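You operate a simulated robot arm through the tools that you are given. There is no shell and no other tool.

The job below is to be done with a simulated two-armed robot. You get a single attempt, and the scene is never put back.

## Task
Prime the vacuum pump with the strokes that the pump plate names.
Fine: push the oil line plug home in the oil port, open the oil cock, work the priming plunger, then shut the cock; spill no oil. Where these are worked on the way, their far stop is far enough and under half their travel is too little: oil cock.

The check looks at the end state, three seconds after you hand in, the way a careful person would. Anything else that was tipped, shoved, dropped, spilled or broken makes it a failure.

## Robot
Two 6-joint arms with two-finger grippers on one trunk that stands fixed in place. Base frame: the origin is at the foot of the trunk, x ahead of it, y to its left, z up; the work surface is at about z = 62. Readings come in cm, rad, newtons and seconds.
The left shoulder is at [6.1, 14.3, 87.5], the right one opposite. With the tool pointing down near the work surface each hand reaches from about 28 to 70 cm from the base axis, measured 20 degrees to its own side. Payload 2.45 kg a hand.
The TCP of each hand is the grasp point between the finger pads, 2.6 cm short of the fingertips. In the tool frame z runs along the fingers and y along their closing line. The gripper opens to 9.6 cm; its body begins 6.9 cm behind the TCP.
Orientation is told as [roll, pitch, yaw] about the base's x, y, z axes, in that order, counted from this pose: with the fingers straight down and closing along the base's y, the tool's x points along the base's -x, its y along +y and its z along -z.

## Interface
- The arms move only by the tool move_arm. It takes "left_targets", "right_targets" or both (then of equal length, played together; a hand with none holds still); each is a list of rows, each an object (a shift or turn left out is 0, a gripper value left out holds the last) with "linear": the shift along the tool's x, y, z in mm, a list of three; "delta_rot": the turn, a rotation vector about the tool's x, y, z in rad, a list of three; "jaw": the finger opening in mm, from 0 to 96. In form: [{"linear": [tx, ty, tz], "delta_rot": [ax, ay, az], "jaw": jaw}, ...]. A call has 1 to 20 rows; each row is the pose to reach, as a shift and turn from the pose commanded when the call began, along the tool's axes at that moment. A row lasts 0.2 s, in which the tool goes at most 5 cm and 0.15 rad; a call with a longer step from one row to the next is refused whole, and so is a gripper value outside its range. Where a pose cannot be reached the arm comes as near as it can. A force on the tool above 50 N (or 10 N above the force at the start of the call, whichever is more), or a blocked arm, ends the call early, and 0.2 s more pass. Each finger travels about 7.99 cm/s and halts on what it meets, pressing with about 40 N; the grip force reading is that of the motor and also rises with nothing between the fingers. The clock runs only during rows and for 0.2 s after the last one: add rows that repeat a pose to give the fingers time. It gives the time, the measured TCP pose, the force on the tool (base axes), the opening and the grip force at its end, in the units of the frame above (readings bear some noise), with the torque about the TCP (base axes, N m) and any sound that the robot's microphone picked up, and new pictures: "show" is both (left out), scene, wrist or none (wrist: the cameras of the hands that moved).
- Cameras (640 x 400 px; columns grow to the right, rows downward): "scene" is now at [15.23, -1.19, 146.32]; the picture's right is [-0.13, -0.99, 0.00], its down [-0.83, 0.11, -0.55] and it looks along [0.55, -0.07, -0.83] (base axes); focal length 371 px, centre (320, 200). "left" rides on the left gripper at [8.2, -0.3, -9.8] in its tool frame; the picture's right is [0.04, 1.00, 0.00], its down [-0.73, 0.03, -0.68] and it looks along [-0.68, 0.03, 0.73] (tool axes); focal length 256 px, centre (320, 200). "right" rides on the right gripper at [8.2, 0.3, -9.8] in its tool frame; the picture's right is [-0.04, 1.00, 0.00], its down [-0.73, -0.03, -0.68] and it looks along [-0.68, -0.03, 0.73] (tool axes); focal length 256 px, centre (320, 200).
- raise_lower(by): slides the trunk up (or, below 0, down) by that many cm; the arms and the scene camera ride with it, the base frame stays. It gives what a move gives, with no picture.
- turn_head(pan, tilt): turns the head with the scene camera to pan (to the left, within 1.501 rad either way) and tilt (down, from -0.506 to 1.204), counted from straight ahead of the robot. It gives what a move gives, and a new picture of the scene camera.
- locate(camera, pixels): for up to 12 pixels [column, row] of the newest picture of that camera ("zoom" is the newest enlarged one), the place [x, y, z] in the base frame of the surface seen there, good to about 0.2 cm, but the place of the scene camera against the robot may be out by one fixed shift of up to 2.5 cm in any direction. It takes no simulated time.
- inspect(camera, box): a new picture of the part [left, top, right, bottom] of that camera's present view, enlarged. It takes no simulated time.
- hand_in(): hands the job in; it is judged then, once.

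Leave the grippers open and the arms clear of the work at the hand-in unless told otherwise.

The tools are called after "Request:" by a JSON object that holds its "api" and its "payload". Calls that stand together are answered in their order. move_arm: Moves the arms, as the interface text tells. Its arguments: {"type":"object","properties":{"left_targets":{"type":"array","items":{"type":"object","properties":{"linear":{"type":"array","items":{"type":"number"}},"delta_rot":{"type":"array","items":{"type":"number"}},"jaw":{"type":"number"}}}},"right_targets":{"type":"array","items":{"type":"object","properties":{"linear":{"type":"array","items":{"type":"number"}},"delta_rot":{"type":"array","items":{"type":"number"}},"jaw":{"type":"number"}}}},"show":{"type":"string","enum":["both","scene","wrist","none"]}},"required":[]} The other tools are called the same way: raise_lower (by) moves the trunk up or down; turn_head (pan, tilt) turns the head that bears the scene camera; locate (camera, pixels) gives the place of the surface under pixels of a picture; inspect (camera, box) takes an enlarged picture of a part of a camera's view; hand_in () hands the job in.

At the start:

```text
t: 0.0
left_tool_pos: [46.98, 11.02, 110.57]
left_tcp_rot: [-0.001, -0.001, -0.002]
left_ft_force: [0.1, 0.2, 0.2]
left_wrist_torque: [0.01, -0.05, 0.03]
left_finger_gap: 9.6
left_grip_force: 0.1
right_tool_pos: [51.98, -31.5, 103.67]
right_tcp_rot: [-0.001, 0.0, -0.002]
right_ft_force: [-0.8, -0.5, -0.2]
right_wrist_torque: [0.01, -0.03, 0.01]
right_finger_gap: 9.57
right_grip_force: 0.0
trunk travel left (down, up): [-50.0, 9.0]
head pan, tilt (commanded): [-0.126, 0.988]
```

scene: 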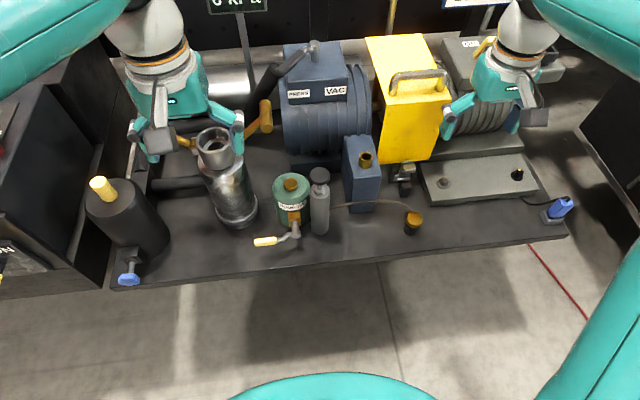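
right: 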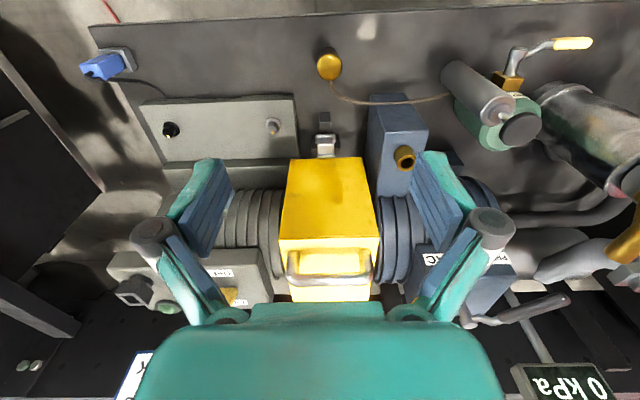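
left: 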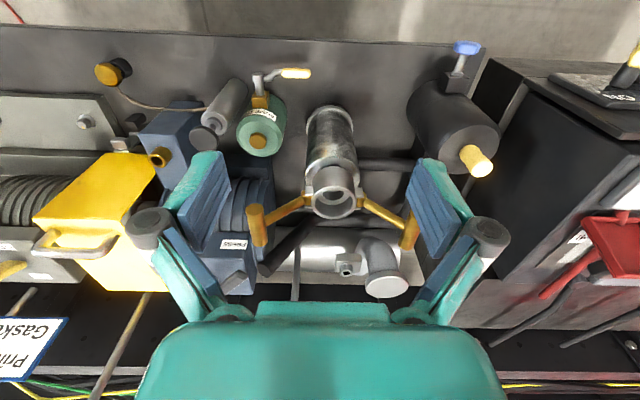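

I see the pump bench: green oil pot with a cock (yellow handle), a grey cylinder (perhaps priming plunger), a blue tank with a brass port, and a brass plug on a line at (413,222). I'll take enlarged pictures to read the labels.

Request:
{"api": "inspect", "payload": {"camera": "scene", "box": [240, 130, 440, 255]}}

Request:
{"api": "inspect", "payload": {"camera": "scene", "box": [260, 0, 420, 100]}}

Request:
{"api": "inspect", "payload": {"camera": "right", "box": [280, 20, 560, 195]}}

Request:
{"api": "inspect", "payload": {"camera": "left", "box": [0, 280, 200, 400]}}

Request:
{"api": "inspect", "payload": {"camera": "left", "box": [80, 40, 360, 215]}}

```text
3.20 times, centred on (340, 192) of scene
```

zoom: 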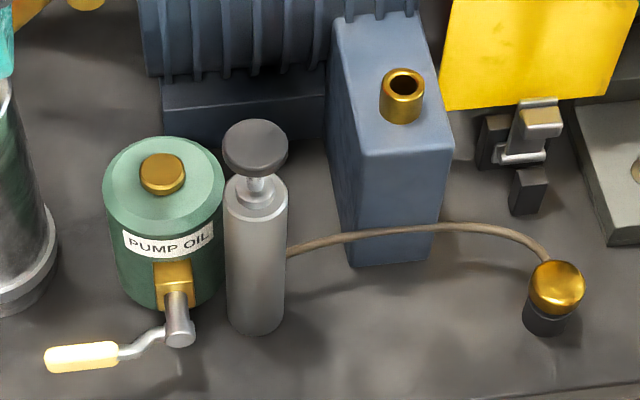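

```text
4.00 times, centred on (340, 50) of scene
```

zoom: 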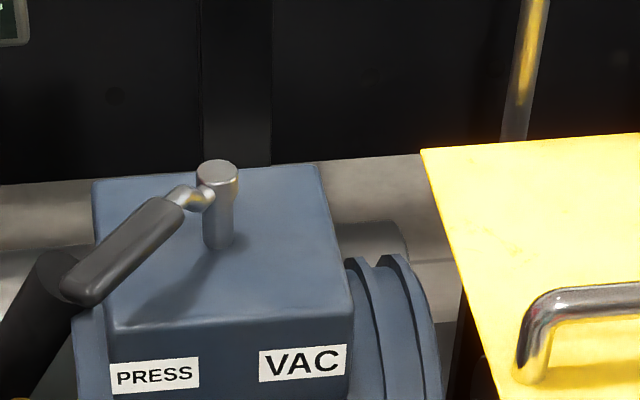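

```text
2.29 times, centred on (420, 108) of right
```

zoom: 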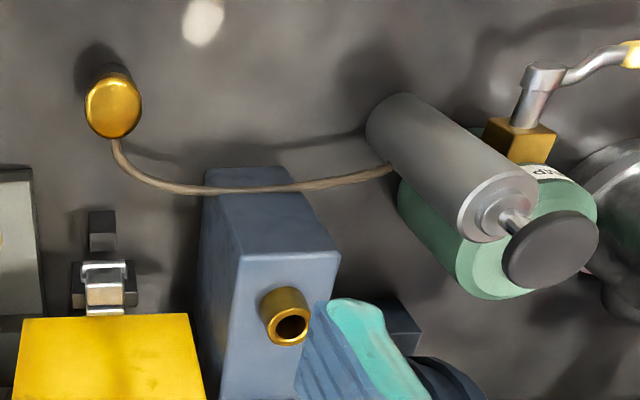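

```text
3.20 times, centred on (100, 340) of left
```

zoom: 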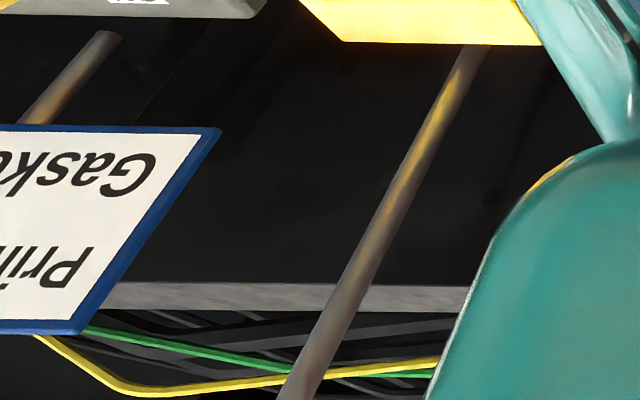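

```text
2.29 times, centred on (220, 128) of left
```

zoom: 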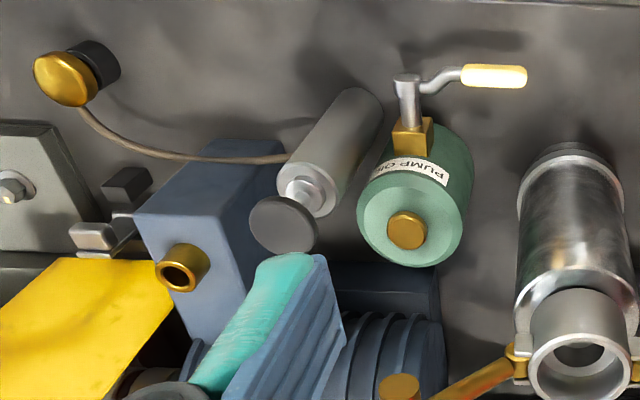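

The pump plate is the white sign with a blue border behind the yellow guard, and it says "Prim.../Gask...". I'll turn the head up towards it so I can read it.

Request:
{"api": "turn_head", "payload": {"pan": -0.3, "tilt": 0.55}}

```text
t: 0.9
left_tool_pos: [47.03, 10.92, 110.75]
left_tcp_rot: [-0.001, 0.0, -0.001]
left_ft_force: [0.4, 0.6, 0.1]
left_wrist_torque: [0.03, -0.01, 0.01]
left_finger_gap: 9.6
left_grip_force: 0.0
right_tool_pos: [51.93, -31.41, 103.82]
right_tcp_rot: [0.001, 0.001, -0.001]
right_ft_force: [-0.2, -0.3, 0.3]
right_wrist_torque: [0.0, 0.03, 0.0]
right_finger_gap: 9.64
right_grip_force: 0.1
trunk travel left (down, up): [-50.0, 9.0]
head pan, tilt (commanded): [-0.3, 0.55]
```

scene: 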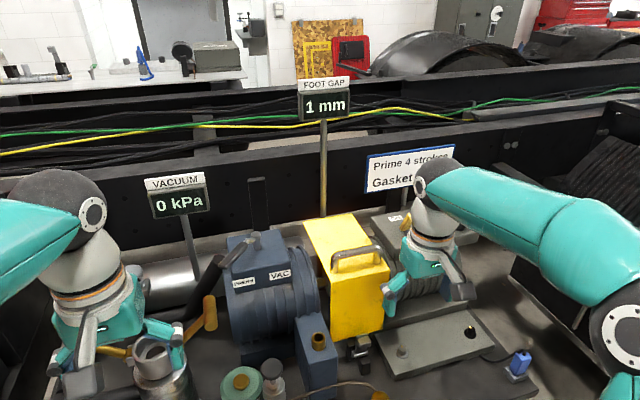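

The sign reads "Prime 4 strokes / Gasket ...". I'll zoom in to make sure of it.

Request:
{"api": "inspect", "payload": {"camera": "scene", "box": [350, 130, 480, 211]}}

Request:
{"api": "inspect", "payload": {"camera": "scene", "box": [120, 60, 400, 235]}}

```text
4.92 times, centred on (415, 170) of scene
```

zoom: 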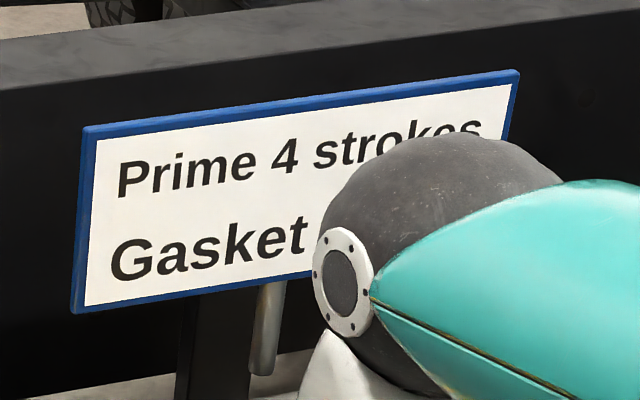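

```text
2.29 times, centred on (260, 148) of scene
```

zoom: 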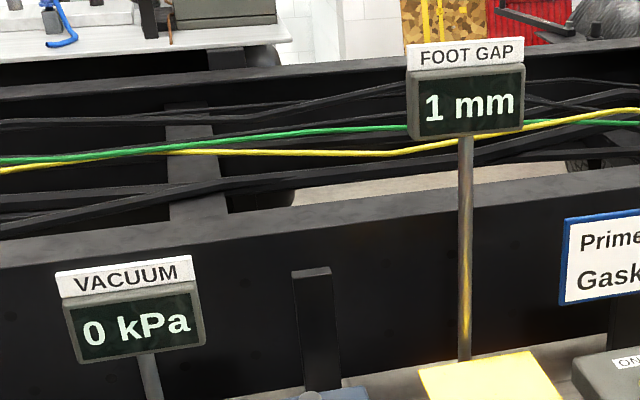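

The plate says "Prime 4 strokes". Next I'll aim the head down at the oil gear and locate the parts.

Request:
{"api": "turn_head", "payload": {"pan": -0.1, "tilt": 1.0}}

```text
t: 1.8
left_tool_pos: [47.0, 11.06, 110.69]
left_tcp_rot: [-0.001, 0.0, -0.002]
left_ft_force: [-0.5, 0.1, 0.2]
left_wrist_torque: [-0.03, 0.01, 0.0]
left_finger_gap: 9.58
left_grip_force: 0.1
right_tool_pos: [52.09, -31.41, 103.76]
right_tcp_rot: [0.0, 0.001, 0.001]
right_ft_force: [-0.9, -0.4, -0.4]
right_wrist_torque: [-0.03, 0.04, 0.0]
right_finger_gap: 9.58
right_grip_force: 0.1
trunk travel left (down, up): [-50.0, 9.0]
head pan, tilt (commanded): [-0.099, 1.0]
```

scene: 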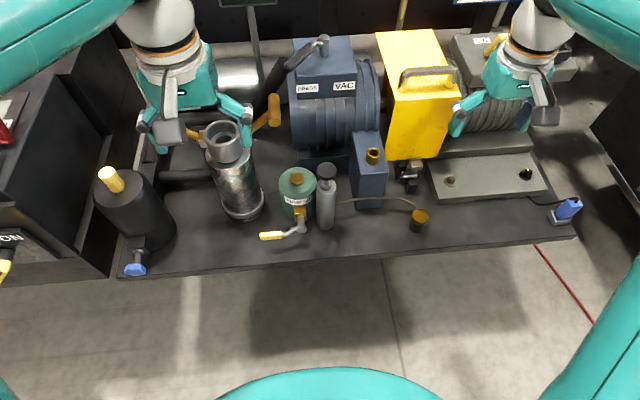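

I'll locate the plug, port, plunger and cock in the scene picture. For comparison I'll also locate the same parts through the right and left hand cameras, which don't have the unknown shift.

Request:
{"api": "locate", "payload": {"camera": "scene", "pixels": [[420, 214], [419, 226], [374, 153], [373, 158], [325, 169], [327, 180], [327, 220], [298, 178], [301, 230], [270, 236], [285, 232], [380, 240]]}}

Request:
{"api": "locate", "payload": {"camera": "right", "pixels": [[328, 68], [324, 55], [404, 150], [408, 160], [402, 148], [521, 129], [490, 110], [516, 60], [570, 43], [400, 130], [350, 40], [390, 110]]}}

Request:
{"api": "locate", "payload": {"camera": "left", "pixels": [[106, 74], [122, 66], [156, 162], [162, 150], [204, 138], [215, 118], [258, 142], [257, 78], [296, 73], [259, 85], [275, 74], [258, 100]]}}

```text
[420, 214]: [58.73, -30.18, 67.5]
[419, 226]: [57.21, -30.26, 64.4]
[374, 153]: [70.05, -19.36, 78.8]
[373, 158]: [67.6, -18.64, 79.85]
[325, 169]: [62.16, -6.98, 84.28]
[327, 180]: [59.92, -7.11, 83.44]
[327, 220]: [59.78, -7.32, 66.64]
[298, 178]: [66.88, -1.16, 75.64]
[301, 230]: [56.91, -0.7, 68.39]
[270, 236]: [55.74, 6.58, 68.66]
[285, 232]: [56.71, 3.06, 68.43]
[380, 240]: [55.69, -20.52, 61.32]
```

```text
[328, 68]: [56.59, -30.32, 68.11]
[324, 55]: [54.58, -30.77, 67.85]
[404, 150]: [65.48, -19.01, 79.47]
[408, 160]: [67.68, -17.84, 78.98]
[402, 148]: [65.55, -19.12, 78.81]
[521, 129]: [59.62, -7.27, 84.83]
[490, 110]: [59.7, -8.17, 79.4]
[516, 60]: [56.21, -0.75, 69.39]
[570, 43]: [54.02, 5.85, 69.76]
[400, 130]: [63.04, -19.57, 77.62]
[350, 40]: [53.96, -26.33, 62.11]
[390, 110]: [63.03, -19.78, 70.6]
```

```text
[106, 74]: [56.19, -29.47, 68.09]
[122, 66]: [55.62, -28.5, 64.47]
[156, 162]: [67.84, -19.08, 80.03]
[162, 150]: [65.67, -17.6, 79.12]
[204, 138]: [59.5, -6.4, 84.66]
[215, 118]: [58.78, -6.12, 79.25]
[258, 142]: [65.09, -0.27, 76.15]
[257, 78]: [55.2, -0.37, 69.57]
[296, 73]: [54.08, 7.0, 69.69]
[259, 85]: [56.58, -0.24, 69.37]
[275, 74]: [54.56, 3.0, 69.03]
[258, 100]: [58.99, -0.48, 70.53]
```

The scene camera reads about +2 cm in x and −0.8 cm in z against the hand cameras. I'll look closer at the plug, the port and the cock.

Request:
{"api": "inspect", "payload": {"camera": "scene", "box": [388, 190, 452, 230]}}

Request:
{"api": "inspect", "payload": {"camera": "scene", "box": [255, 160, 351, 250]}}

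Request:
{"api": "inspect", "payload": {"camera": "right", "box": [290, 30, 386, 90]}}

Request:
{"api": "inspect", "payload": {"camera": "left", "box": [80, 40, 176, 100]}}

Request:
{"api": "inspect", "payload": {"camera": "right", "box": [360, 85, 456, 175]}}

```text
10.00 times, centred on (420, 210) of scene
```

zoom: 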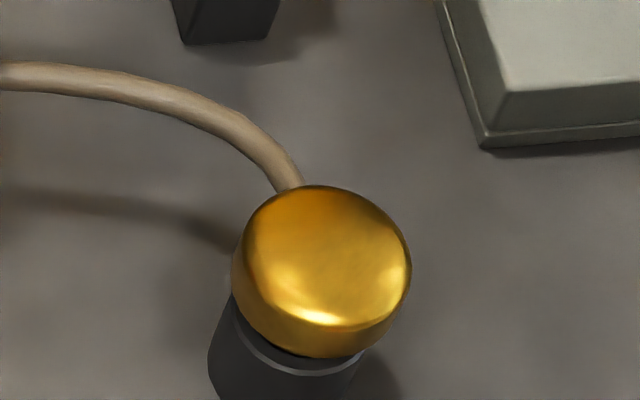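

```text
4.44 times, centred on (303, 205) of scene
```

zoom: 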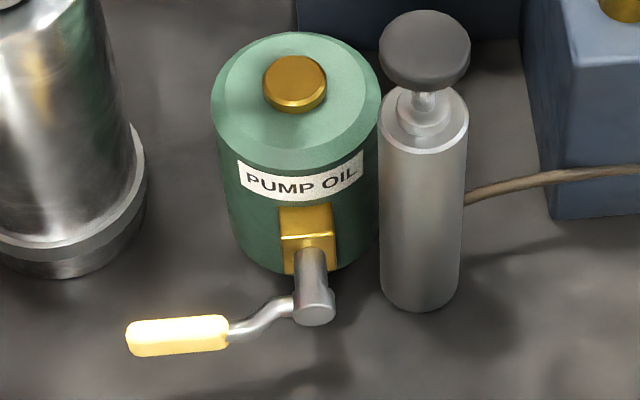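

```text
6.67 times, centred on (338, 60) of right
```

zoom: 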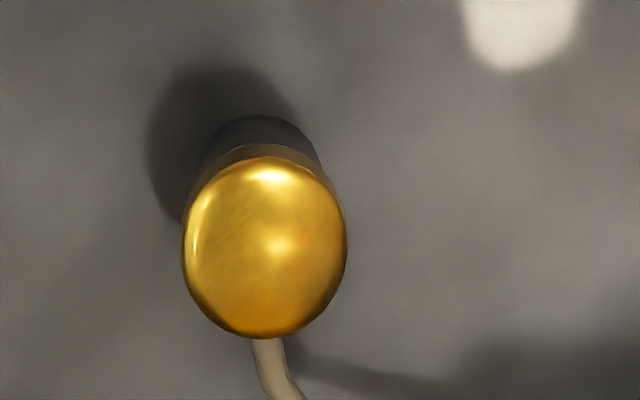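

```text
6.67 times, centred on (128, 70) of left
```

zoom: 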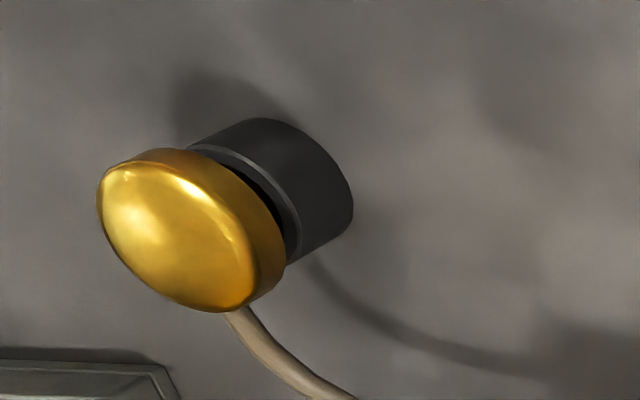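

```text
4.44 times, centred on (408, 130) of right
```

zoom: 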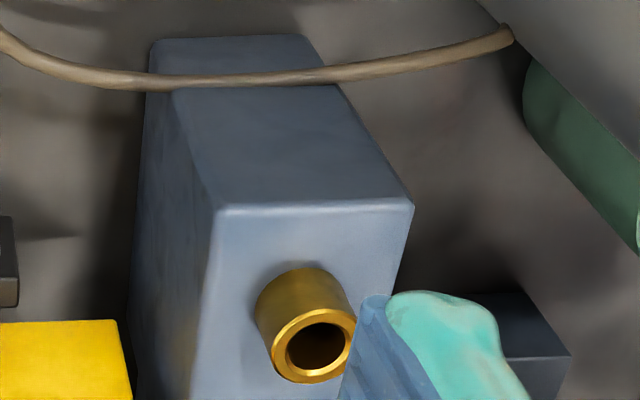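

I'll map the yellow guard and the tank around the port from the right camera so the gripper stays clear of them.

Request:
{"api": "locate", "payload": {"camera": "right", "pixels": [[293, 163], [358, 162], [374, 230], [284, 234], [372, 255], [290, 272], [366, 272], [378, 200], [422, 130], [384, 138], [388, 180], [325, 145]]}}

Request:
{"api": "locate", "payload": {"camera": "left", "pixels": [[102, 158], [150, 172], [120, 210], [70, 215], [125, 250], [175, 106], [198, 110], [142, 140], [176, 190], [230, 245], [80, 240], [240, 190]]}}

Request:
{"api": "inspect", "payload": {"camera": "right", "box": [250, 90, 450, 215]}}

```text
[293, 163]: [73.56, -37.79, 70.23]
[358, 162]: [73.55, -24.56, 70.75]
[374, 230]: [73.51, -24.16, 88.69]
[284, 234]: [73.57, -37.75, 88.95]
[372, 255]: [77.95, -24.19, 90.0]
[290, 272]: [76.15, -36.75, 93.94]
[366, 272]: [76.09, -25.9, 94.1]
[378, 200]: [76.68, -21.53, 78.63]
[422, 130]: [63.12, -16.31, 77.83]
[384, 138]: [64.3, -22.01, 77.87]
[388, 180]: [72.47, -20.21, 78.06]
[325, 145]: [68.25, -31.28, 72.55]
```

```text
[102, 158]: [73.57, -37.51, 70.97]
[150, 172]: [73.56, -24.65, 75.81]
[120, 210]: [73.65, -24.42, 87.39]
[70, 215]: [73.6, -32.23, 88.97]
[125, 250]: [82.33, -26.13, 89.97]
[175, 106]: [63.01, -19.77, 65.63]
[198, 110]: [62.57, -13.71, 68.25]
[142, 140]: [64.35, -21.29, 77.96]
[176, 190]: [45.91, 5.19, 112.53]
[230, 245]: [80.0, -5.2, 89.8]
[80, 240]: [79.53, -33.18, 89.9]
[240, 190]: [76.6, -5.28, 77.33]
```

```text
3.20 times, centred on (350, 152) of right
```

zoom: 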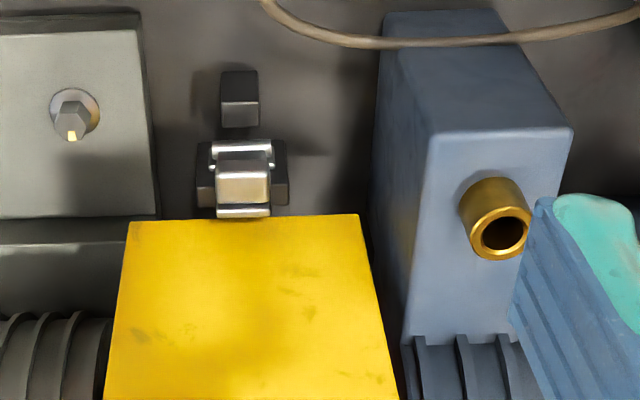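

I'll locate points on the rim of the port in the zoomed picture to get its centre.

Request:
{"api": "locate", "payload": {"camera": "zoom", "pixels": [[473, 238], [526, 232], [497, 211], [501, 255], [477, 222], [521, 247], [480, 252], [520, 215], [490, 184], [500, 236]]}}

Request:
{"api": "inspect", "payload": {"camera": "left", "box": [120, 90, 280, 190]}}

```text
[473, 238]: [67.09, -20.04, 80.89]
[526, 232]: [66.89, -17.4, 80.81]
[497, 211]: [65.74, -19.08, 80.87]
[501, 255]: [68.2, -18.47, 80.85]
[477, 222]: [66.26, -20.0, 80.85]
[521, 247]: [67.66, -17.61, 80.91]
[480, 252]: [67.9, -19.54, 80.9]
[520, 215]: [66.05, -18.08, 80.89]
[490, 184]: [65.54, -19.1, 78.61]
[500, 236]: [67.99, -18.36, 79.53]
```

```text
4.00 times, centred on (200, 140) of left
```

zoom: 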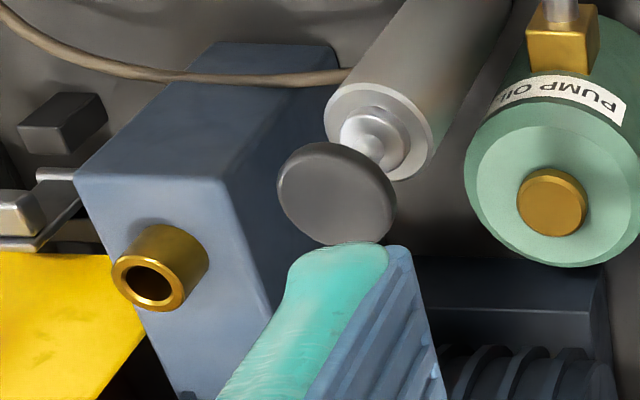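

I'll cross-check the port rim through the left hand camera, and locate the plunger knob and cylinder.

Request:
{"api": "locate", "payload": {"camera": "zoom", "pixels": [[117, 275], [181, 286], [152, 257], [146, 307], [280, 190], [394, 215], [345, 145], [330, 242], [336, 195], [330, 105], [432, 120], [405, 178]]}}

Request:
{"api": "inspect", "payload": {"camera": "right", "box": [430, 50, 590, 150]}}

```text
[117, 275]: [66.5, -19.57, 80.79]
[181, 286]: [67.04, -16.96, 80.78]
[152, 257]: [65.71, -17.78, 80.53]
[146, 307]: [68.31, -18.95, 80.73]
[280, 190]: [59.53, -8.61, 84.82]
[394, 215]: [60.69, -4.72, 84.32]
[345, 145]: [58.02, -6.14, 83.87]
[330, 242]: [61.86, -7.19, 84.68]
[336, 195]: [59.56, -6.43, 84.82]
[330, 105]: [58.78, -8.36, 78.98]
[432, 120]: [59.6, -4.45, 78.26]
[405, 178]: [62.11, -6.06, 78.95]
```

```text
4.00 times, centred on (510, 100) of right
```

zoom: 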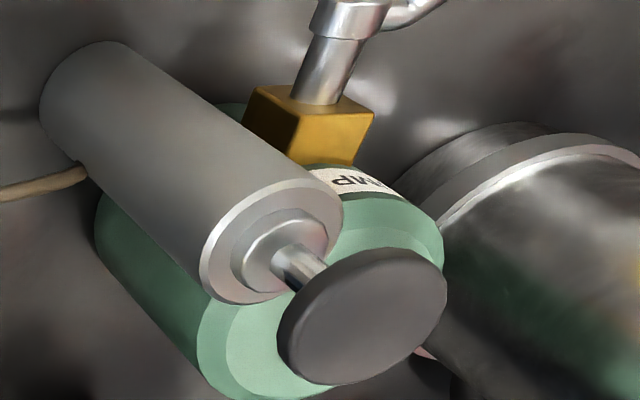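

Port centre is about (67.0, −18.5, 80.8), the plunger knob about (59.8, −6.7, 84.8), and the plug cap about (56.5, −30, 68). I'll bring the right hand over the plug, still well above it, for a better look.

Request:
{"api": "move_arm", "payload": {"right_targets": [{"linear": [-10, 3, 40]}, {"linear": [-20, 6, 80]}, {"linear": [-30, 10, 120]}, {"linear": [-38, 14, 160]}, {"linear": [-44, 15, 200]}, {"linear": [-46, 15, 240]}, {"linear": [-46, 15, 240]}], "show": "both"}}

```text
t: 3.4
left_tool_pos: [47.09, 10.99, 110.69]
left_tcp_rot: [0.0, 0.001, 0.001]
left_ft_force: [0.1, 0.5, 0.0]
left_wrist_torque: [0.01, -0.01, -0.02]
left_finger_gap: 9.58
left_grip_force: 0.1
right_tool_pos: [56.18, -29.65, 79.76]
right_tcp_rot: [-0.001, 0.0, -0.001]
right_ft_force: [0.5, 0.6, 0.1]
right_wrist_torque: [0.04, -0.02, -0.01]
right_finger_gap: 9.6
right_grip_force: 0.1
trunk travel left (down, up): [-50.0, 9.0]
head pan, tilt (commanded): [-0.099, 1.0]
```

scene: 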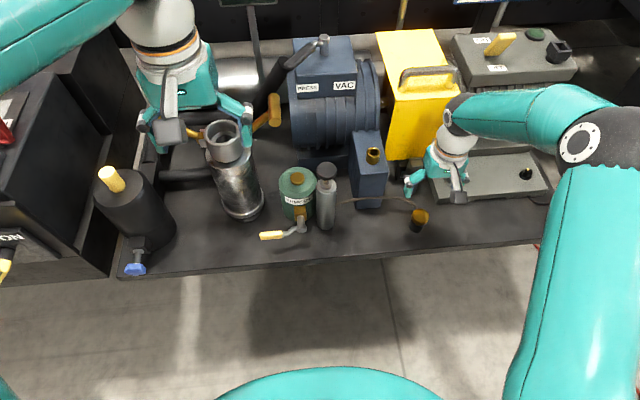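
right: 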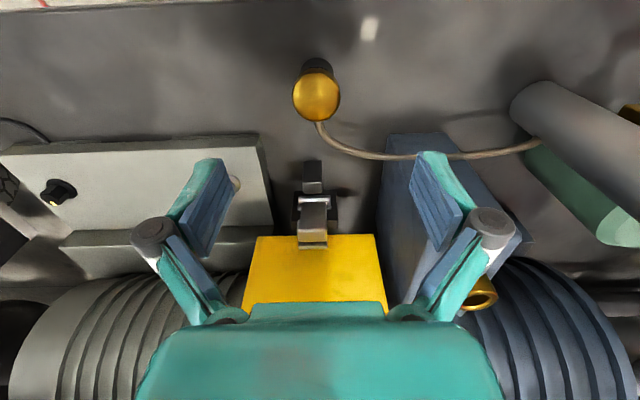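

The cap shows at (316,95), nearly right below the TCP. I'll zoom in and locate its edges.

Request:
{"api": "inspect", "payload": {"camera": "right", "box": [276, 50, 356, 130]}}

```text
5.00 times, centred on (316, 90) of right
```

zoom: 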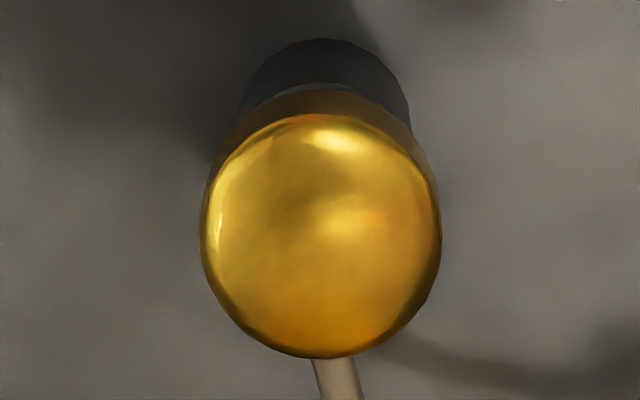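

Request:
{"api": "locate", "payload": {"camera": "zoom", "pixels": [[320, 235], [215, 235], [430, 235], [320, 125], [320, 350], [320, 95], [325, 60], [250, 90], [335, 385], [320, 300]]}}

```text
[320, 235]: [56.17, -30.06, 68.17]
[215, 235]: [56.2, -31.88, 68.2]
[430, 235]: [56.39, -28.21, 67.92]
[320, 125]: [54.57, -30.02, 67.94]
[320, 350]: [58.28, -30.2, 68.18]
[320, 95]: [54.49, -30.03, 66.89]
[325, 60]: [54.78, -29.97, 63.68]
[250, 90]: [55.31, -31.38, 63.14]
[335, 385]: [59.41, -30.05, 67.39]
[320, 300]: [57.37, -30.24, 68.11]
```

The cap centre is about (56.4, −30.05), its top at z 68.2, and it is about 4 cm wide. The hose leaves on the +x side, so closing along y is clear. I'll lower to z≈72 and then recheck alignment.

Request:
{"api": "move_arm", "payload": {"right_targets": [{"linear": [-1, -2, 40]}, {"linear": [-2, -4, 77]}, {"linear": [-2, -4, 77]}, {"linear": [-2, -4, 77]}], "show": "wrist"}}

```text
t: 4.4
left_tool_pos: [47.06, 11.02, 110.67]
left_tcp_rot: [0.0, -0.001, 0.001]
left_ft_force: [-0.1, 0.1, 0.9]
left_wrist_torque: [0.0, 0.0, -0.01]
left_finger_gap: 9.61
left_grip_force: 0.0
right_tool_pos: [56.6, -30.27, 72.04]
right_tcp_rot: [0.0, 0.0, 0.0]
right_ft_force: [0.0, -0.6, 0.1]
right_wrist_torque: [0.04, 0.02, 0.01]
right_finger_gap: 9.6
right_grip_force: 0.0
trunk travel left (down, up): [-50.0, 9.0]
head pan, tilt (commanded): [-0.099, 1.0]
```

right: 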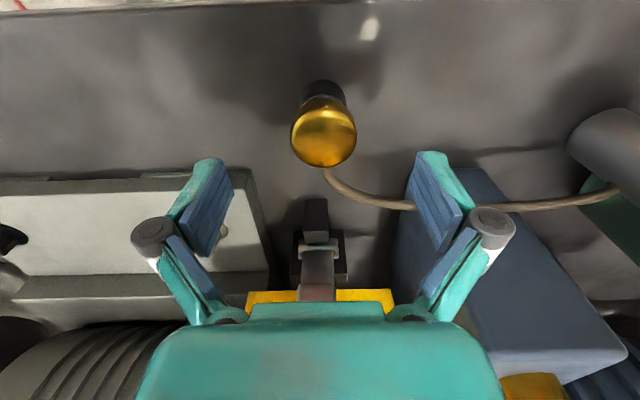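

Request:
{"api": "inspect", "payload": {"camera": "right", "box": [276, 70, 372, 180]}}

```text
3.64 times, centred on (324, 125) of right
```

zoom: 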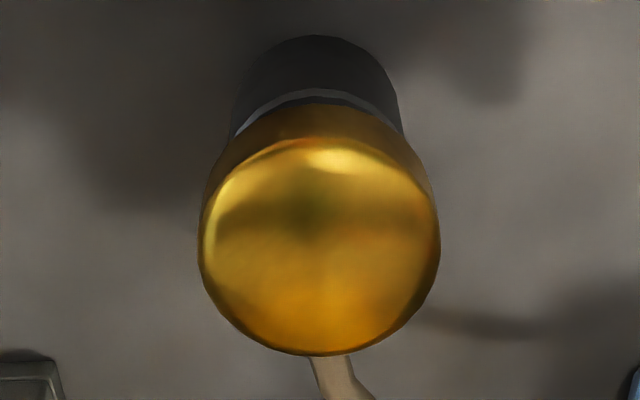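

Request:
{"api": "locate", "payload": {"camera": "zoom", "pixels": [[320, 245], [208, 235], [432, 235], [320, 145], [320, 345], [320, 108], [320, 120], [318, 98], [318, 60], [335, 375]]}}

```text
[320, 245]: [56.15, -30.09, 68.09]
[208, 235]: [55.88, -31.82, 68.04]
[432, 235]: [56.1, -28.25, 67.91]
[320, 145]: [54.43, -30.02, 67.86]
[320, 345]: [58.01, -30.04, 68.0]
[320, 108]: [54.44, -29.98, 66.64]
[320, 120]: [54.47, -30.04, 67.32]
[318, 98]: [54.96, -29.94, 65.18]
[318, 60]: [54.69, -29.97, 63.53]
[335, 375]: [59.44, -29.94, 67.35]
```

The cap centre is (56.2, −30.04) and it spans z 66.4–68.1. I'll shift slightly, narrow the fingers to 60 mm, descend to TCP z≈67.2, then close.

Request:
{"api": "move_arm", "payload": {"right_targets": [{"linear": [3, 2, 0], "jaw": 64}, {"linear": [3, 2, 0], "jaw": 64}, {"linear": [3, 2, 20], "jaw": 64}, {"linear": [3, 2, 40], "jaw": 64}, {"linear": [3, 2, 48], "jaw": 64}, {"linear": [3, 2, 48], "jaw": 64}], "show": "wrist"}}

```text
t: 5.8
left_tool_pos: [46.9, 10.9, 110.66]
left_tcp_rot: [0.0, 0.0, 0.001]
left_ft_force: [-0.5, -0.6, 0.0]
left_wrist_torque: [0.0, -0.01, -0.02]
left_finger_gap: 9.59
left_grip_force: 0.0
right_tool_pos: [56.52, -30.03, 67.21]
right_tcp_rot: [-0.001, 0.0, -0.001]
right_ft_force: [-0.6, -0.4, -0.2]
right_wrist_torque: [-0.02, 0.01, -0.04]
right_finger_gap: 6.42
right_grip_force: 0.1
trunk travel left (down, up): [-50.0, 9.0]
head pan, tilt (commanded): [-0.099, 1.0]
```

right: 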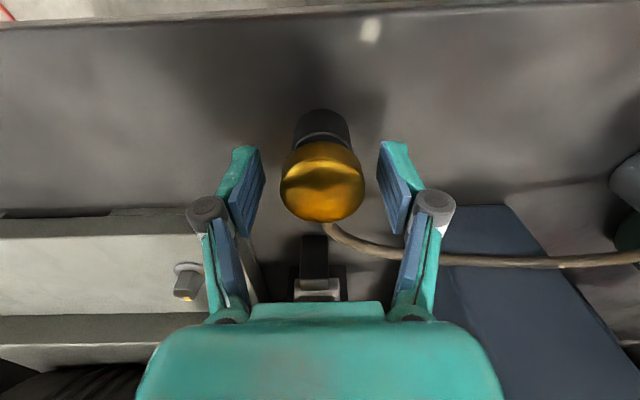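

The cap sits centred between the fingers at (322,182). Closing on it now.

Request:
{"api": "move_arm", "payload": {"right_targets": [{"linear": [0, 0, 0], "jaw": 50}, {"linear": [0, 0, 0], "jaw": 40}, {"linear": [0, 0, 0], "jaw": 30}, {"linear": [0, 0, 0], "jaw": 30}, {"linear": [0, 0, 0], "jaw": 30}], "show": "wrist"}}

```text
t: 7.0
left_tool_pos: [47.21, 10.89, 110.7]
left_tcp_rot: [0.001, -0.001, -0.001]
left_ft_force: [0.6, 0.7, 0.2]
left_wrist_torque: [0.02, 0.0, -0.02]
left_finger_gap: 9.58
left_grip_force: 0.0
right_tool_pos: [56.6, -30.11, 67.23]
right_tcp_rot: [-0.001, -0.001, 0.0]
right_ft_force: [-1.2, 1.0, 1.5]
right_wrist_torque: [0.05, -0.01, -0.01]
right_finger_gap: 3.84
right_grip_force: 40.0
trunk travel left (down, up): [-50.0, 9.0]
head pan, tilt (commanded): [-0.099, 1.0]
```

right: 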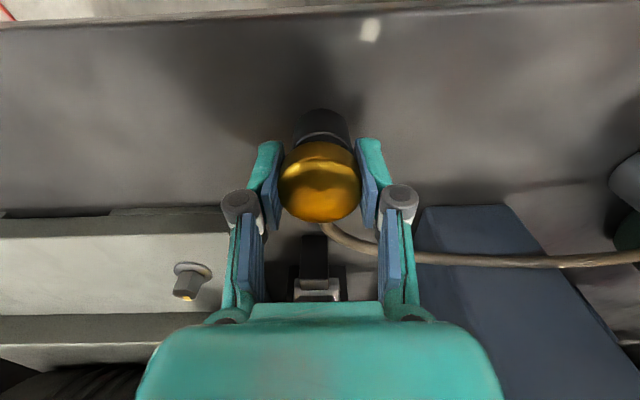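

Gripped at 3.84 cm and 40 N. I'll lift straight up slowly and check that the plug comes with it.

Request:
{"api": "move_arm", "payload": {"right_targets": [{"linear": [0, 0, -8]}, {"linear": [0, 0, -18]}, {"linear": [0, 0, -30]}, {"linear": [0, 0, -50]}, {"linear": [0, 0, -70]}, {"linear": [0, 0, -70]}], "show": "both"}}

```text
t: 8.4
left_tool_pos: [47.06, 10.89, 110.59]
left_tcp_rot: [0.001, 0.003, 0.001]
left_ft_force: [0.4, 0.1, 0.0]
left_wrist_torque: [0.03, -0.02, -0.02]
left_finger_gap: 9.63
left_grip_force: 0.0
right_tool_pos: [56.44, -30.12, 74.11]
right_tcp_rot: [0.0, 0.002, 0.0]
right_ft_force: [-0.1, -0.3, -0.5]
right_wrist_torque: [-0.07, -0.03, 0.01]
right_finger_gap: 3.8
right_grip_force: 40.2
trunk travel left (down, up): [-50.0, 9.0]
head pan, tilt (commanded): [-0.099, 1.0]
```

scene: 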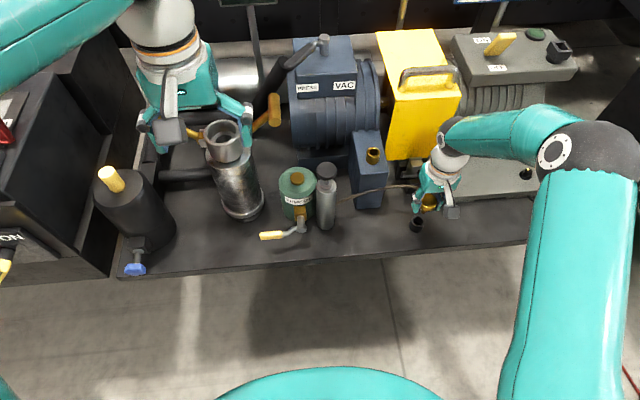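
right: 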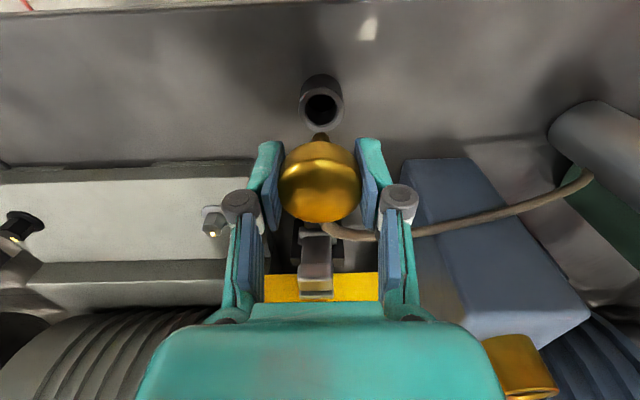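

The plug came out of its cup, with a nipple below the cap visible at (320,137). I'll look closer at it.

Request:
{"api": "inspect", "payload": {"camera": "right", "box": [260, 60, 380, 230]}}

Request:
{"api": "inspect", "payload": {"camera": "scene", "box": [395, 165, 475, 245]}}

Request:
{"api": "inspect", "payload": {"camera": "left", "box": [60, 40, 180, 140]}}

```text
2.35 times, centred on (320, 145) of right
```

zoom: 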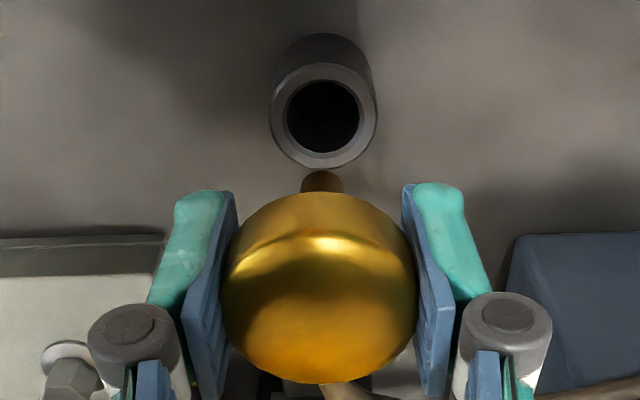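

```text
5.00 times, centred on (435, 205) of scene
```

zoom: 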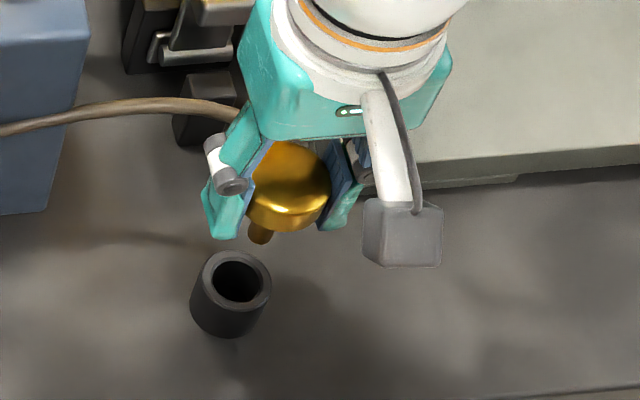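

```text
4.00 times, centred on (120, 90) of left
```

zoom: 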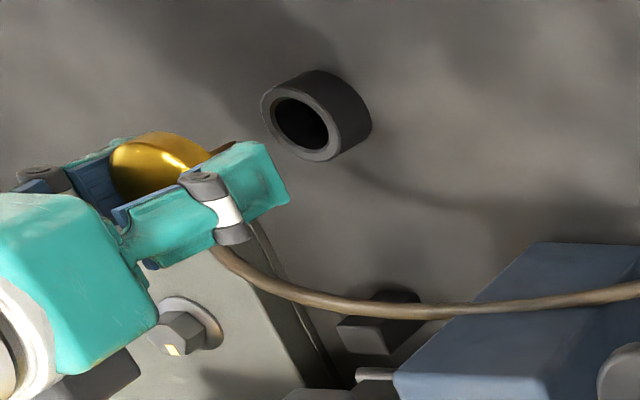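

Request:
{"api": "locate", "payload": {"camera": "right", "pixels": [[320, 135], [317, 137], [324, 137], [320, 141], [320, 143], [320, 190], [320, 100], [320, 125], [308, 105], [335, 105]]}}

Request:
{"api": "locate", "payload": {"camera": "scene", "pixels": [[435, 213], [434, 211], [436, 206], [440, 198]]}}

```text
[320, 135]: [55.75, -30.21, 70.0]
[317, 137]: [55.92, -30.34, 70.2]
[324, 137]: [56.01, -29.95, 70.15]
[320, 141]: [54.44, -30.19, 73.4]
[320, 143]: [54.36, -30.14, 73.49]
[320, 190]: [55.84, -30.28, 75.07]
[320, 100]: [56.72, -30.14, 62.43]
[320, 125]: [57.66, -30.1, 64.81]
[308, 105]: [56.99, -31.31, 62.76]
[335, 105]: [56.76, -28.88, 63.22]
```

```text
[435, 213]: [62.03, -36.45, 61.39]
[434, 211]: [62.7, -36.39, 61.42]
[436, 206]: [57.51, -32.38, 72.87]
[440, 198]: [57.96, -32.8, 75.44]
```

The nipple is about 3.5 cm long with its tip about 4.3 cm below the TCP. I'll lift to z≈89, then carry it over to above the port at (67.0, −18.6).

Request:
{"api": "move_arm", "payload": {"right_targets": [{"linear": [0, 0, -40]}, {"linear": [0, 0, -80]}, {"linear": [0, 0, -120]}, {"linear": [0, 0, -150]}, {"linear": [-20, 25, -150]}, {"linear": [-45, 50, -150]}, {"linear": [-70, 75, -150]}, {"linear": [-90, 100, -150]}, {"linear": [-100, 115, -150]}, {"linear": [-100, 115, -150]}, {"linear": [-100, 115, -150]}], "show": "both"}}

```text
t: 10.8
left_tool_pos: [46.99, 10.91, 110.67]
left_tcp_rot: [-0.001, 0.001, 0.0]
left_ft_force: [0.1, -0.2, -0.7]
left_wrist_torque: [-0.02, -0.02, 0.01]
left_finger_gap: 9.61
left_grip_force: 0.1
right_tool_pos: [66.5, -18.53, 89.22]
right_tcp_rot: [0.0, 0.001, 0.0]
right_ft_force: [0.1, -0.2, -0.9]
right_wrist_torque: [-0.03, -0.02, -0.03]
right_finger_gap: 3.84
right_grip_force: 39.8
trunk travel left (down, up): [-50.0, 9.0]
head pan, tilt (commanded): [-0.099, 1.0]
```

scene: 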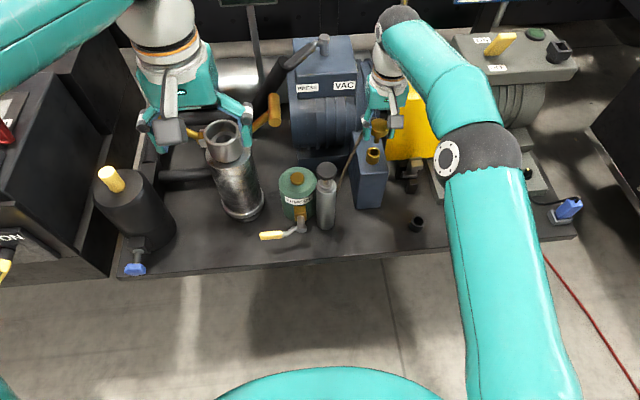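
right: 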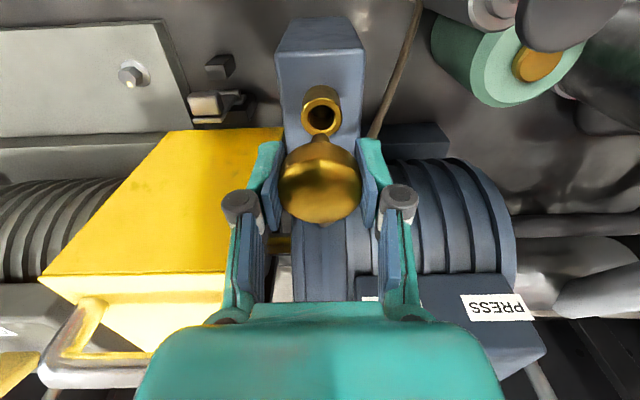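

The port shows at (321,117) in line with the nipple. I'll zoom in and locate the rim and the nipple from this view.

Request:
{"api": "inspect", "payload": {"camera": "right", "box": [280, 75, 360, 155]}}

Request:
{"api": "inspect", "payload": {"camera": "scene", "box": [345, 100, 425, 180]}}

Request:
{"api": "inspect", "payload": {"camera": "left", "box": [120, 90, 280, 190]}}

```text
5.00 times, centred on (320, 115) of right
```

zoom: 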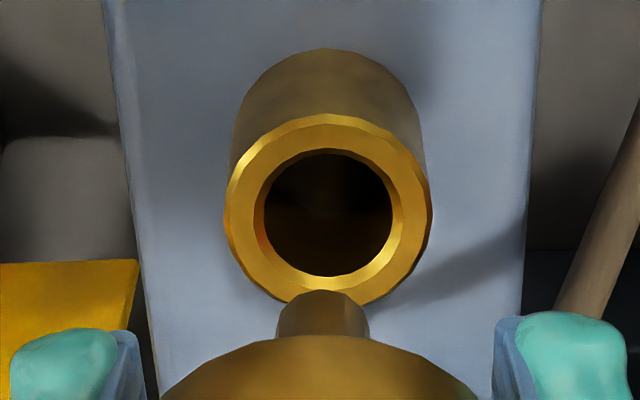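

```text
5.00 times, centred on (385, 140) of scene
```

zoom: 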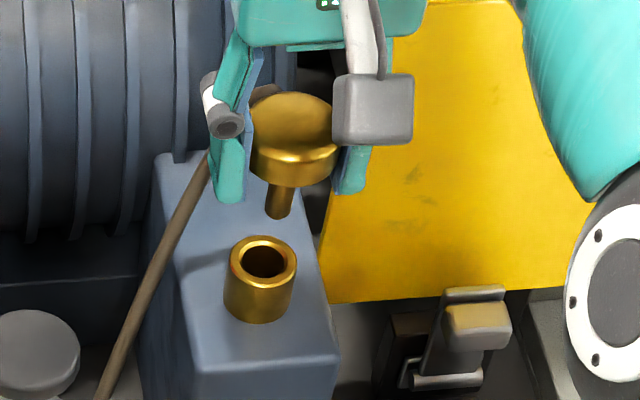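

```text
4.00 times, centred on (200, 140) of left
```

zoom: 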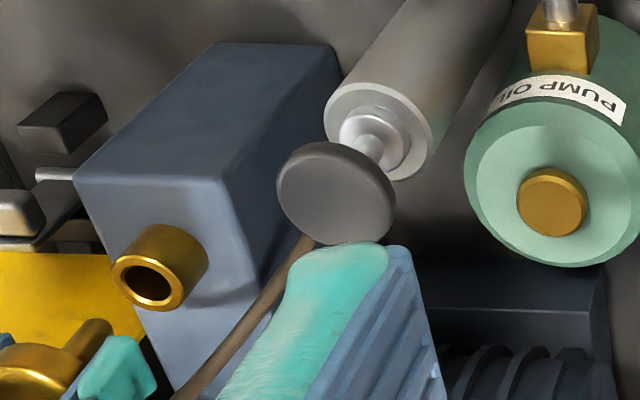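

Request:
{"api": "locate", "payload": {"camera": "right", "pixels": [[305, 118], [338.2, 117.6], [321.2, 101.5], [310, 131.5], [333, 131], [309.5, 105], [333.5, 105], [320.4, 134.5], [313, 139], [328, 139], [320.4, 139], [320, 145]]}}

```text
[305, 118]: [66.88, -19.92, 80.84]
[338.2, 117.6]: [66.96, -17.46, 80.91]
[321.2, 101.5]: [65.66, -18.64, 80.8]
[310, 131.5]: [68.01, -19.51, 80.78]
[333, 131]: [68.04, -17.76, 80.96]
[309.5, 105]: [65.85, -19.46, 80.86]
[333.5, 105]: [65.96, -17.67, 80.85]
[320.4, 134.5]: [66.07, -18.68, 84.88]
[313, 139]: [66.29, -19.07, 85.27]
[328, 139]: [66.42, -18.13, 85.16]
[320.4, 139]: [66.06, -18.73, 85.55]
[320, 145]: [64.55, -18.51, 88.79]
```

The port centre is about (66.96, −18.63). The nipple axis is about (66.55, −18.62) with its tip at z≈84.9. I'll shift +0.4 cm in x and lower until the tip is just above the rim, then recheck.

Request:
{"api": "move_arm", "payload": {"right_targets": [{"linear": [-4, 0, 0]}, {"linear": [-4, 0, 15]}, {"linear": [-4, 0, 30]}, {"linear": [-4, 0, 30]}, {"linear": [-4, 0, 30]}], "show": "wrist"}}

Request:
{"api": "inspect", "payload": {"camera": "right", "box": [280, 90, 360, 170]}}

Request:
{"api": "inspect", "payload": {"camera": "left", "box": [120, 90, 280, 190]}}

Request:
{"api": "inspect", "payload": {"camera": "scene", "box": [345, 110, 425, 190]}}

```text
t: 12.0
left_tool_pos: [46.99, 10.97, 110.73]
left_tcp_rot: [0.001, 0.001, 0.0]
left_ft_force: [0.7, -1.0, -0.7]
left_wrist_torque: [0.01, 0.02, -0.02]
left_finger_gap: 9.61
left_grip_force: 0.0
right_tool_pos: [66.93, -18.62, 86.26]
right_tcp_rot: [0.0, 0.002, 0.001]
right_ft_force: [-0.2, -0.1, -0.8]
right_wrist_torque: [-0.03, -0.04, 0.03]
right_finger_gap: 3.79
right_grip_force: 40.3
trunk travel left (down, up): [-50.0, 9.0]
head pan, tilt (commanded): [-0.099, 1.0]
```

right: 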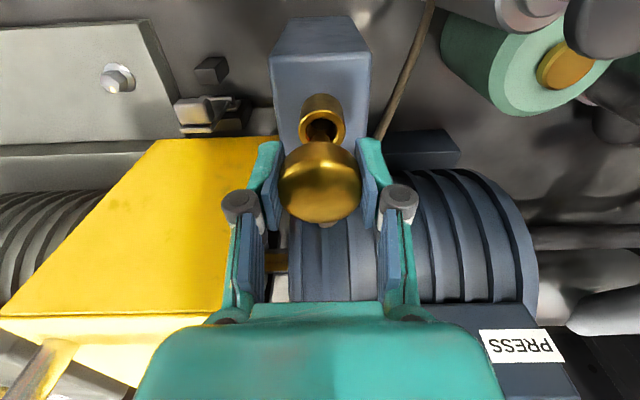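

```text
5.00 times, centred on (320, 130) of right
```

zoom: 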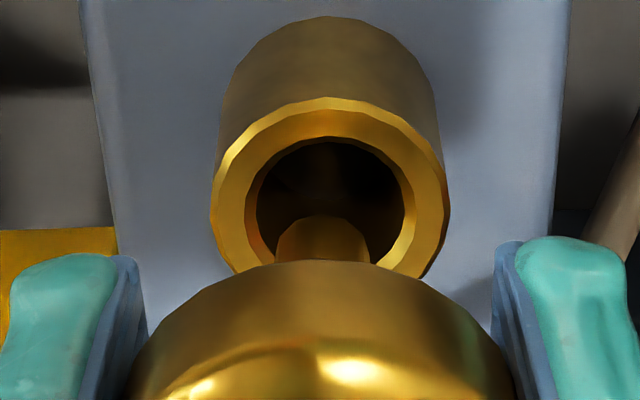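

```text
4.00 times, centred on (200, 140) of left
```

zoom: 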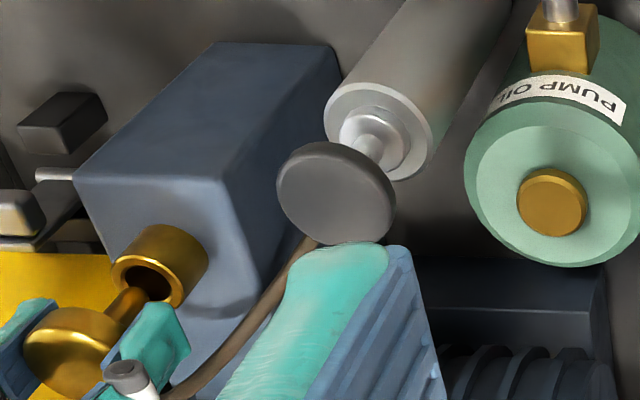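

```text
5.00 times, centred on (385, 150) of scene
```

zoom: 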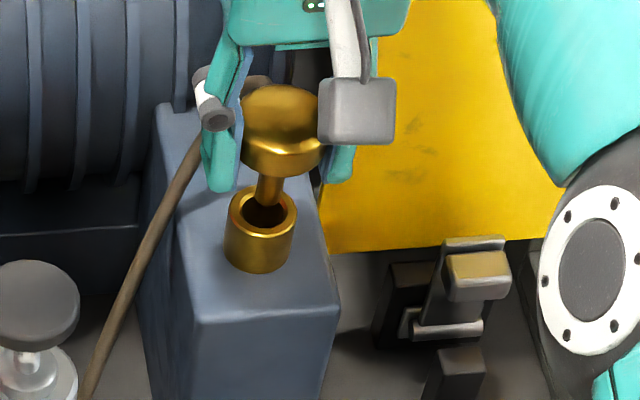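

Nearly aligned: the nipple centre is at column 323 and the hole centre at 331 in the zoom. I'll locate both again.

Request:
{"api": "locate", "payload": {"camera": "right", "pixels": [[302, 130], [342, 129], [321, 113], [304, 137], [341, 137], [320.6, 135], [320.6, 139], [313, 139], [328, 139], [311, 117], [331, 116]]}}

```text
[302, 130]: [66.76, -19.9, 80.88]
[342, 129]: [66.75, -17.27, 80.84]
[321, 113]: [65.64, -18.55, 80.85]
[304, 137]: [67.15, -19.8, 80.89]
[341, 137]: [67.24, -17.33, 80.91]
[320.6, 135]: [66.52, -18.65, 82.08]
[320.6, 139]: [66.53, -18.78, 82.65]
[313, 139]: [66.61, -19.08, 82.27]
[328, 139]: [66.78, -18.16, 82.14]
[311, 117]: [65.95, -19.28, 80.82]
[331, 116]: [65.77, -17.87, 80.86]
```

Aligned to within 1 mm. I'll lower the nipple into the port, making the moves in small steps and watching the force.

Request:
{"api": "move_arm", "payload": {"right_targets": [{"linear": [0, 0.5, 8]}, {"linear": [0, 0.5, 16]}, {"linear": [0, 0.5, 24]}, {"linear": [0, 0.5, 32]}, {"linear": [0, 0.5, 32]}], "show": "wrist"}}

Request:
{"api": "inspect", "payload": {"camera": "scene", "box": [345, 110, 425, 190]}}

Request:
{"api": "inspect", "payload": {"camera": "left", "box": [100, 120, 200, 190]}}

```text
t: 13.2
left_tool_pos: [46.93, 11.0, 110.73]
left_tcp_rot: [0.0, 0.002, 0.0]
left_ft_force: [0.1, -0.2, 0.2]
left_wrist_torque: [-0.02, -0.03, 0.01]
left_finger_gap: 9.58
left_grip_force: 0.1
right_tool_pos: [66.83, -18.65, 83.23]
right_tcp_rot: [-0.001, -0.001, 0.001]
right_ft_force: [3.5, 3.2, 5.8]
right_wrist_torque: [0.11, -0.1, 0.02]
right_finger_gap: 3.83
right_grip_force: 40.4
trunk travel left (down, up): [-50.0, 9.0]
head pan, tilt (commanded): [-0.099, 1.0]
```

right: 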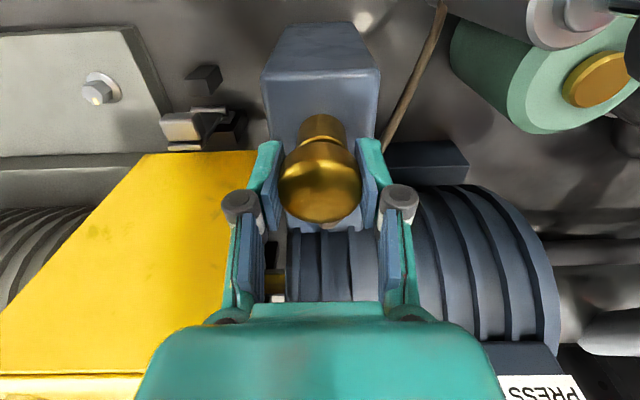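

```text
5.00 times, centred on (385, 150) of scene
```

zoom: 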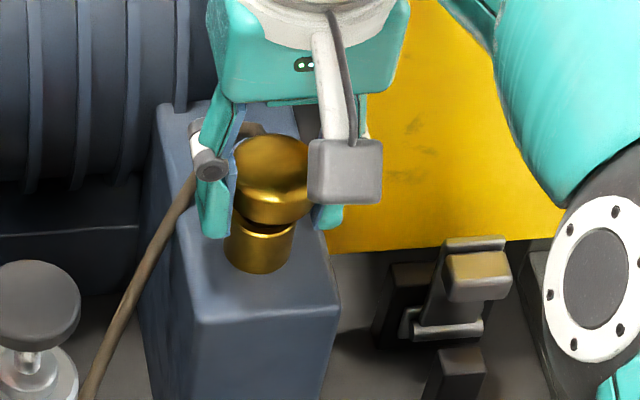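

```text
5.71 times, centred on (150, 155) of left
```

zoom: 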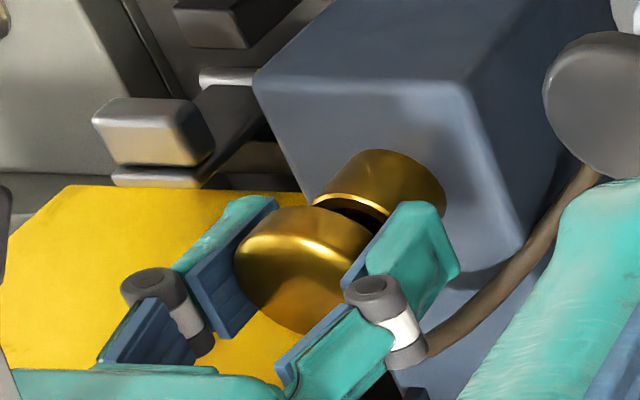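

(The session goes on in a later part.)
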